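You operate a simulated robot arm through the tools that you are given. There is no shell and no other tool. Be economical: measure what you need, move in short steps, check, and stop when the job is done.

You run a simulated robot arm. Do the job below in one go: nothing can be reset, and whatever is moved stays where it is left.

## Task
Take the grey cloth from the top of the end bench and put it on top of the grey carton there.
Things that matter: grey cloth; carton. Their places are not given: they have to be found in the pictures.

It is judged by the outcome, as a careful person would: the job done as asked, and still so three seconds after it is handed in. It fails if anything else is knocked over, pushed out of place, dropped, spilled or broken.

## Robot
A 6-joint arm with a two-finger parallel gripper, fixed in place. Base frame: the origin is at the foot of the arm, x ahead of it, y to its left, z up; the work surface is at about z = 0.9. Lengths are in m, angles in degrees, forces in N, time in s.
With the tool pointing down near the work surface it reaches from about 0.24 to 0.64 m from the base axis. Its first joint turns from -66.0 to 66.0 degrees. Payload 2.7 kg.
Tool frame: the origin (TCP) lies between the finger pads and is the grasp point; the fingertips stand 0.023 m ahead of it; z points along the fingers, y is the line along which they close. The gripper opens to 0.094 m. The fingers are 0.038 m wide and 0.01 m thick; the gripper's body (0.054 by 0.096 m) begins 0.039 m behind the TCP.
Orientation is told as [roll, pitch, yaw] about the base's x, y, z axes, in that order, counted from this pose: with the fingers straight down and closing along the base's y, the tool's x points along the base's -x, its y along +y and its z along -z.

## Interface
- The arm moves only by the tool jog_arm. Its argument "increments" is a list of rows, each an object of numbers (a shift or turn left out is 0, a gripper value left out holds the last): "x", "y", "z": the shift along the tool's x, y, z in units of 20 mm (1.0 is 20 mm); "wx", "wy", "wz": the turn, a rotation vector about the tool's x, y, z in units of 8 degrees (1.0 is 8 degrees); "jaw": the gripper command, from -1 (shut) to 1 (fully open), values between in proportion. In form: [{"x": .., "y": .., "z": .., "wx": .., "wy": .., "wz": .., "jaw": ..}, ...]. A call has 1 to 10 rows; each row shifts and turns the commanded pose from where the row before left it, along the tool's axes as they then stand. A call with a number of a shift or a turn outside -1 to 1 is refused whole. A row lasts 0.2 s, in which the tool goes at most 0.05 m and 8.6 degrees; a call with a longer step from one row to the next is refused whole, and so is a gripper value outside its range. A pose out of reach is approached as far as the arm can. The call stops where the force on the tool passes 40 N (or 10 N more than at its start, if that is more) or the arm is blocked; 0.2 s more then pass. The fingers move at their own pace (about 0.045 m/s each) and stop on an object; they squeeze with about 35 N. The grip force told is the motor's: it shows also when the fingers shut on nothing. Time passes only in rows, and 0.2 s behind the last, so rows that do not move let the fingers close. It gives the time, the measured TCP pose, the force on the tool (base axes), the opening and the grip force at its end, in the units of the frame above (readings bear some noise).
- Cameras (640 x 400 px; columns grow to the right, rows downward): "scene" is fixed at [0.0701, -0.4193, 1.4167]; the picture's right is [0.85, -0.53, 0.00], its down [-0.25, -0.39, -0.89] and it looks along [0.47, 0.75, -0.46] (base axes); focal length 366 px, centre (320, 200). "wrist" rides on the gripper at [-0.039, 0, -0.044] in the tool frame; the picture's right is [0.00, -1.00, 0.00], its down [0.97, 0.00, -0.24] and it looks along [0.24, 0.00, 0.97] (tool axes); focal length 218 px, centre (320, 200).
- capture(camera): a new picture of that camera. No time passes.
- pixel_to_xyz(camera, pixels): for up to 12 pixels [column, row] of the newest picture of that camera ("zoom" is the newest enlarged one), the place [x, y, z] in the base frame of the surface seen there, good to about 0.002 m. No time passes.
- zoom(camera, box): a new picture of the part [left, top, right, bottom] of that camera's present view, enlarged. No time passes.
- finish_job(): hands the job in; it is judged then, once.

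Go step by step. Measure first, check grasps and placings, and put right what went wrong. The budget is 60 turns and 26 pictures, counting those below and the enlarged ones. Unless the task says otherwise, let go and move clear before handing in, and close with one line.

The tools are called after "Request:" as name(argument=value, ...) on one line, values as JSON. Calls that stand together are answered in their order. jog_arm: Moves the arm, as the interface text tells. Its arguments: {"type":"object","properties":{"increments":{"type":"array"}},"required":["increments"]} The other tools are called the same way: capture (camera) takes a picture; pixel_to_xyz (camera, pixels) gives the place of the surface under pixels of a picture; zoom (camera, box) takes an enlarged picture of a part of a camera's view; finish_job () hands the job in.

At the start:

```text
clock: 0.0
tcp_pos: [0.4084, 0.0927, 1.132]
orientation: [0.0, 0.1, 0.0]
contact_force: [-0.2, 0.7, -0.4]
grip_width: 0.0939
finger_force: 0.0
```

scene: 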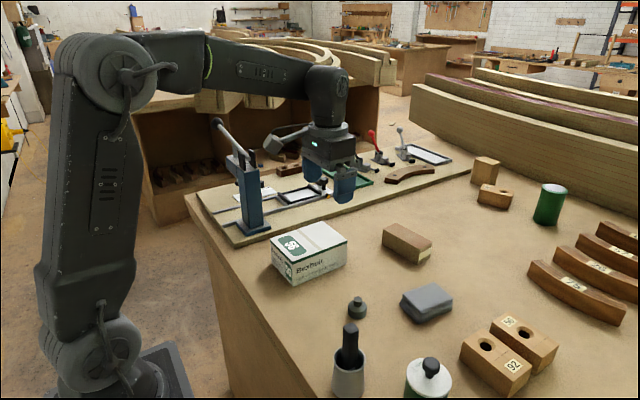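
wrist: 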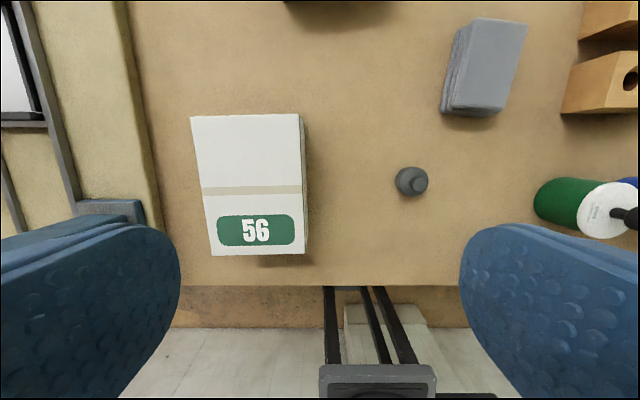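

The grey folded cloth appears at scene (427,302) and the only carton at (308,250). I'll measure both.

Request:
pixel_to_xyz(camera="scene", pixels=[[402, 294], [420, 314], [452, 295], [433, 284], [427, 299], [420, 322], [272, 250], [292, 267], [346, 240], [322, 222], [308, 245], [357, 300]])

Request:
pixel_to_xyz(camera="wrist", pixels=[[475, 20], [526, 25], [505, 108], [450, 105], [488, 65], [192, 118], [299, 115], [305, 252], [213, 254], [250, 160], [400, 120], [411, 180]])

Request:
zoom(camera="scene", box=[250, 200, 490, 350])

```text
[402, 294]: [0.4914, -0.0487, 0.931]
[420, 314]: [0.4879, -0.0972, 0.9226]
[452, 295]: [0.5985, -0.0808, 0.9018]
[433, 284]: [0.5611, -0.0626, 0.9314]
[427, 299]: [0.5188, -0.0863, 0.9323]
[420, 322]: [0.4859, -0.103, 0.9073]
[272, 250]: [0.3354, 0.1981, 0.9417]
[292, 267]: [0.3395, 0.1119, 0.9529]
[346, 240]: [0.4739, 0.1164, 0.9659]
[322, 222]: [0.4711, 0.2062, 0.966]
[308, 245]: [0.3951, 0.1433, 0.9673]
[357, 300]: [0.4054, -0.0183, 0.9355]
```

```text
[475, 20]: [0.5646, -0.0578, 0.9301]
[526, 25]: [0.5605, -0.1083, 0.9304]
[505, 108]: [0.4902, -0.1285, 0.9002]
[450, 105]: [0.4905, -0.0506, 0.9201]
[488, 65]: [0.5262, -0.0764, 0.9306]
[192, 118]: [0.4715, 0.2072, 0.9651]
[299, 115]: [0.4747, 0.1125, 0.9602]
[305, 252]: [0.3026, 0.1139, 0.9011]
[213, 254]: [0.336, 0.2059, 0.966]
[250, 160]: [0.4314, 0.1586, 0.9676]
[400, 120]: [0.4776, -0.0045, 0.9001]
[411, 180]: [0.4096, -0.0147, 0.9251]
```

```text
2.67 times, centred on (370, 275) of scene
```

zoom: 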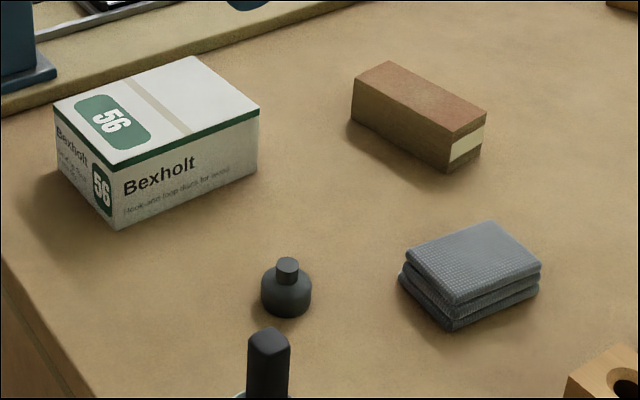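

The cloth lies flat with its top at z≈0.931, spanning about x 0.49–0.565 and y -0.05 to -0.108. The carton top is at z≈0.967, centred near (0.405, 0.16). I'll move above the cloth and look again.

Request:
jog_arm(increments=[{"x": -0.655, "y": -0.955, "z": 0.4, "jaw": 1}, {"x": -0.655, "y": -0.955, "z": 0.4}, {"x": -0.655, "y": -0.955, "z": 0.4}, {"x": -0.655, "y": -0.955, "z": 0.4}, {"x": -0.655, "y": -0.955, "z": 0.4}, {"x": -0.655, "y": -0.955, "z": 0.4}, {"x": -0.655, "y": -0.955, "z": 0.4}, {"x": -0.655, "y": -0.955, "z": 0.4}, {"x": -0.655, "y": -0.955, "z": 0.4}])

Request:
capture(camera="wrist")

```text
clock: 2.0
tcp_pos: [0.5267, -0.0806, 1.0604]
orientation: [0.0, 0.0, 0.0]
contact_force: [-0.7, -0.5, -0.5]
grip_width: 0.0939
finger_force: 0.1
```

```text
22 pictures are left
```

wrist: 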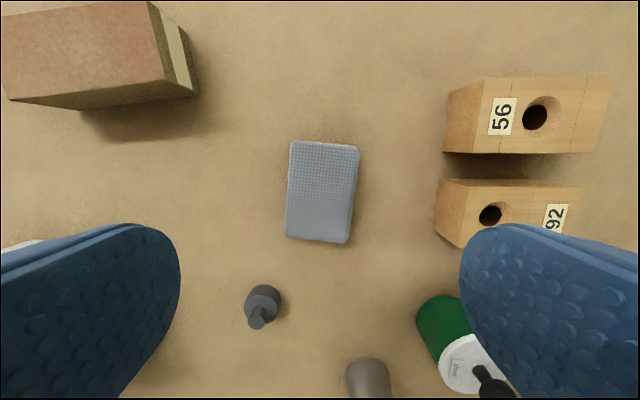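

The cloth is now at (322,191), seen from above with its corners clear. I'll measure the corners and the neighbouring blocks.

Request:
pixel_to_xyz(camera="wrist", pixels=[[294, 145], [356, 149], [288, 232], [344, 240], [322, 191], [446, 150], [437, 232], [436, 184], [262, 295], [450, 82], [445, 320], [195, 90]])

```text
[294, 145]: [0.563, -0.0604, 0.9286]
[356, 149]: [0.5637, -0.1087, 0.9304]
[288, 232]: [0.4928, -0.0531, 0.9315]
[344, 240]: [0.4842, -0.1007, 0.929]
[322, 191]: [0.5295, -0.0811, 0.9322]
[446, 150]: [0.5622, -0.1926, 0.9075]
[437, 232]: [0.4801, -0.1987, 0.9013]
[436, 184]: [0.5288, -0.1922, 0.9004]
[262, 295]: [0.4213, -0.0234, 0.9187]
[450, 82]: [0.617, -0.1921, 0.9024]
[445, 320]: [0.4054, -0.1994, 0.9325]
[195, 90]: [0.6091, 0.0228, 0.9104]
```

The cloth is centred at (0.526, -0.081) with its long axis at yaw ≈ -6°, and the nearest block is at y -0.192, well clear of the fingers. I'll turn 6° and descend to z≈0.928.

Request:
jog_arm(increments=[{"wz": 0.75, "z": 0.8}, {"z": 1}, {"z": 1}, {"z": 1}, {"z": 1}, {"z": 0.8}, {"z": 0.5}, {"z": 0.5}, {}])

```text
clock: 4.0
tcp_pos: [0.5258, -0.0791, 0.929]
orientation: [0.0, 0.0, -6.0]
contact_force: [0.6, -0.4, 0.0]
grip_width: 0.0943
finger_force: 0.1
```

The tool is at z 0.929, yaw -6°, and touching nothing. I'll close the gripper.

Request:
jog_arm(increments=[{"z": 0.1, "jaw": -1}, {"jaw": -1}, {"jaw": -1}, {"jaw": -1}, {"jaw": -1}, {"jaw": -1}, {"jaw": -1}])

Request:
capture(camera="wrist")

```text
clock: 5.6
tcp_pos: [0.5254, -0.0785, 0.9267]
orientation: [0.2, 0.0, -6.0]
contact_force: [0.9, 0.5, -0.3]
grip_width: 0.0593
finger_force: 35.2
```

```text
21 pictures are left
```

wrist: 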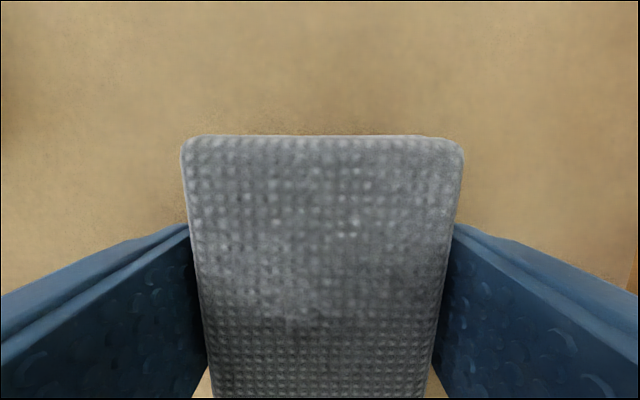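

The fingers stopped at 0.059 m with 35 N, and the picture shows the cloth between both pads. I'll lift about 0.12 m.

Request:
jog_arm(increments=[{"z": -0.4, "jaw": -1}, {"z": -0.6}, {"z": -0.8}, {"z": -0.8}, {"z": -0.8}, {"z": -0.8}, {"z": -0.8}, {"z": -0.8}, {"z": -0.4}])

Request:
capture(camera="scene")

```text
clock: 7.6
tcp_pos: [0.5255, -0.0793, 1.0509]
orientation: [-0.1, 0.1, -5.9]
contact_force: [-1.0, 1.1, -0.3]
grip_width: 0.0593
finger_force: 35.1
```

```text
20 pictures are left
```

scene: 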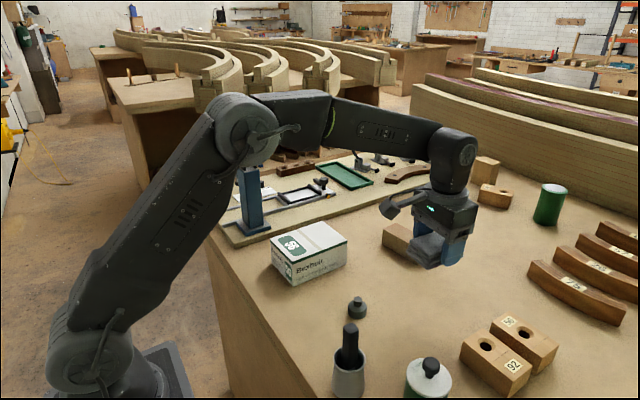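

The cloth came up with the gripper. Before crossing to the carton I'll measure the blue lever clamp beside it at scene (250,200) for clearance.

Request:
pixel_to_xyz(camera="scene", pixels=[[250, 175], [255, 205], [268, 228], [245, 235], [262, 190], [310, 240], [346, 240], [272, 251], [293, 266], [322, 223]])

Request:
jog_arm(increments=[{"wz": -0.74, "jaw": -1}, {"x": 0.3, "y": 0.6}, {"x": 0.45, "y": 0.9}, {"x": 0.45, "y": 0.9}, {"x": 0.45, "y": 0.9}, {"x": 0.45, "y": 0.9}, {"x": 0.45, "y": 0.9}, {"x": 0.45, "y": 0.9}, {}])

```text
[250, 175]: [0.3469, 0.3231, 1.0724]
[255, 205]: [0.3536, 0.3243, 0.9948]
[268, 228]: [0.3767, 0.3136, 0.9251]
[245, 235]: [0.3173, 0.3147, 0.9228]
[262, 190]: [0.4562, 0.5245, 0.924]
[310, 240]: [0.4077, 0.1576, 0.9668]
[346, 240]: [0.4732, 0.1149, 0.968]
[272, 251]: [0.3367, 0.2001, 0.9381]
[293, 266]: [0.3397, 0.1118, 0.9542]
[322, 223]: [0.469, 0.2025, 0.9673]
```

```text
clock: 9.6
tcp_pos: [0.4689, 0.0415, 1.0507]
orientation: [0.1, 0.0, 0.0]
contact_force: [-0.2, -0.6, -0.8]
grip_width: 0.0591
finger_force: 34.8
```

The clamp post is at y≥0.31, so there is room. I'll carry on to above the carton centre at (0.405, 0.160).

Request:
jog_arm(increments=[{"x": 0.45, "y": 0.85, "jaw": -1}, {"x": 0.45, "y": 0.85}, {"x": 0.45, "y": 0.85}, {"x": 0.45, "y": 0.85}, {"x": 0.45, "y": 0.85}, {"x": 0.45, "y": 0.85}, {"x": 0.5, "y": 0.83}, {}])

Request:
capture(camera="wrist")

Request:
zoom(camera="scene", box=[220, 150, 420, 275])

```text
clock: 11.4
tcp_pos: [0.4037, 0.159, 1.0512]
orientation: [-0.1, 0.0, -0.1]
contact_force: [-0.5, -0.7, -0.7]
grip_width: 0.0591
finger_force: 35.0
```

```text
19 pictures are left
```

wrist: 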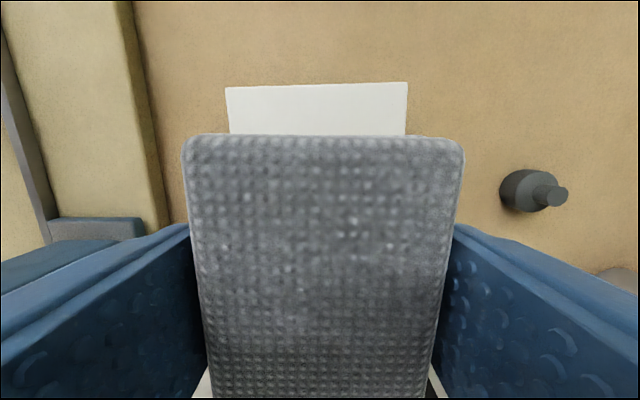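

```text
3.20 times, centred on (320, 212) of scene
```

zoom: 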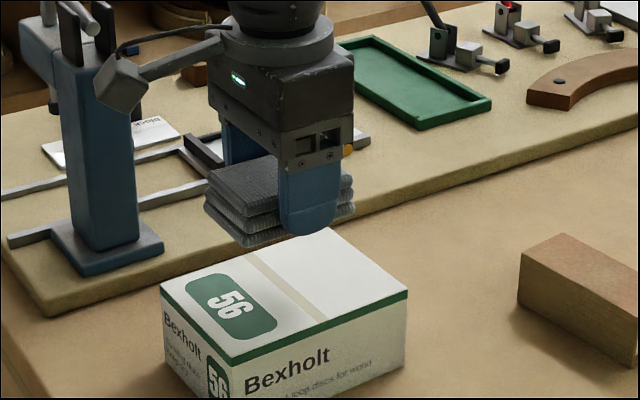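

The cloth hangs level over the carton, its bottom about 0.027 m below the TCP. It should land at TCP z≈0.994, so I'll lower gently to about 0.995.

Request:
jog_arm(increments=[{"z": 0.6, "jaw": -1}, {"z": 0.6}, {"z": 0.6}, {"z": 0.4}, {"z": 0.3}, {"z": 0.15}, {"z": 0.15}, {}])

Request:
zoom(camera="scene", box=[220, 150, 420, 275])

```text
clock: 13.2
tcp_pos: [0.4024, 0.1599, 0.9961]
orientation: [0.1, 0.0, -0.1]
contact_force: [0.0, -0.4, -0.4]
grip_width: 0.0591
finger_force: 35.0
```

```text
3.20 times, centred on (320, 212) of scene
```

zoom: 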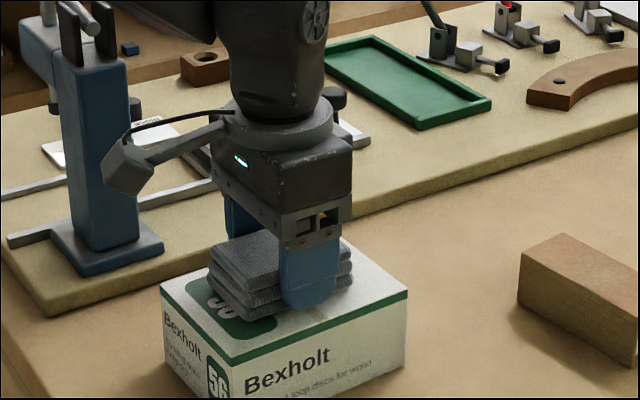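

The cloth is a millimetre or two above the carton with no contact force yet. I'll edge down in very small steps.

Request:
jog_arm(increments=[{"z": 0.05, "jaw": -1}, {"z": 0.05}, {}])

```text
clock: 14.0
tcp_pos: [0.4027, 0.1604, 0.9923]
orientation: [-0.1, 0.1, -0.1]
contact_force: [-2.1, -0.3, 5.1]
grip_width: 0.0592
finger_force: 35.3
```

A 5 N upward force shows the cloth resting on the carton. I'll open the gripper in place.

Request:
jog_arm(increments=[{"jaw": -0.2}, {"jaw": 0.4}, {"jaw": 1}, {"jaw": 1}, {"jaw": 1}, {"jaw": 1}])

Request:
capture(camera="wrist")

```text
clock: 15.4
tcp_pos: [0.4034, 0.1601, 0.9931]
orientation: [0.1, 0.0, -0.1]
contact_force: [-0.2, -0.8, 0.1]
grip_width: 0.0942
finger_force: 0.0
```

```text
16 pictures are left
```

wrist: 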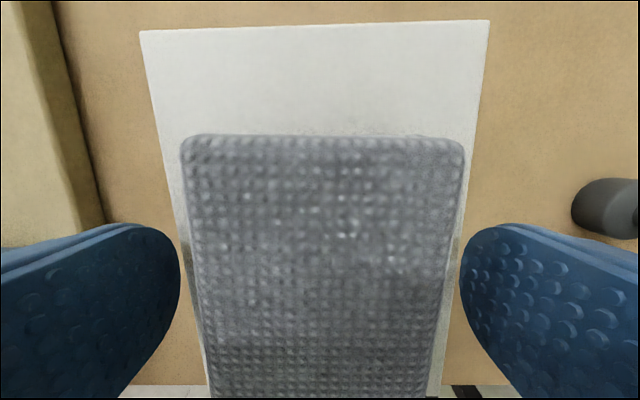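

The fingers are open and the cloth lies flat on the carton between them. I'll go straight up and check.

Request:
jog_arm(increments=[{"z": -0.4, "jaw": 1}, {"z": -0.7}, {"z": -1}, {"z": -1}, {"z": -1}, {"z": -1}, {"z": -1}, {"z": -0.7}, {}])

Request:
capture(camera="scene")

Request:
capture(camera="wrist")

```text
clock: 17.4
tcp_pos: [0.4023, 0.1593, 1.1292]
orientation: [0.0, 0.1, -0.1]
contact_force: [0.2, 0.3, 0.9]
grip_width: 0.0938
finger_force: 0.0
```

```text
15 pictures are left
```

scene: 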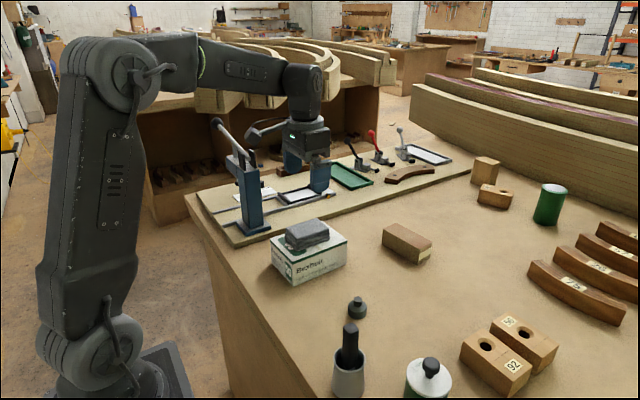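

```text
14 pictures are left
```

wrist: 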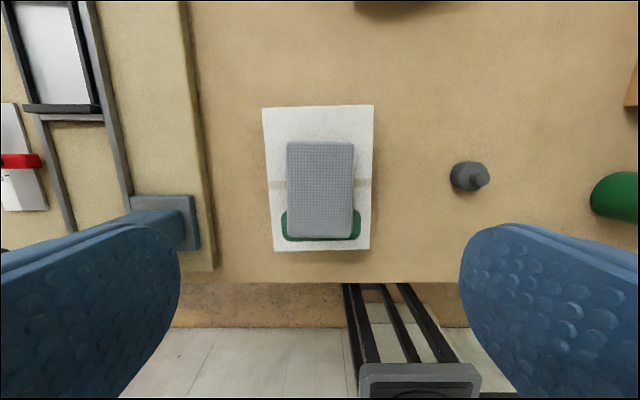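

The cloth rests flat and wholly on the carton at wrist (320,190), the carton has not moved, nothing else is disturbed and the gripper is clear. I'll hand the job in.

Request:
finish_job()

```text
The job is handed in.
```

The grey cloth is lying flat on top of the carton, and the last pictures showed nothing else disturbed.
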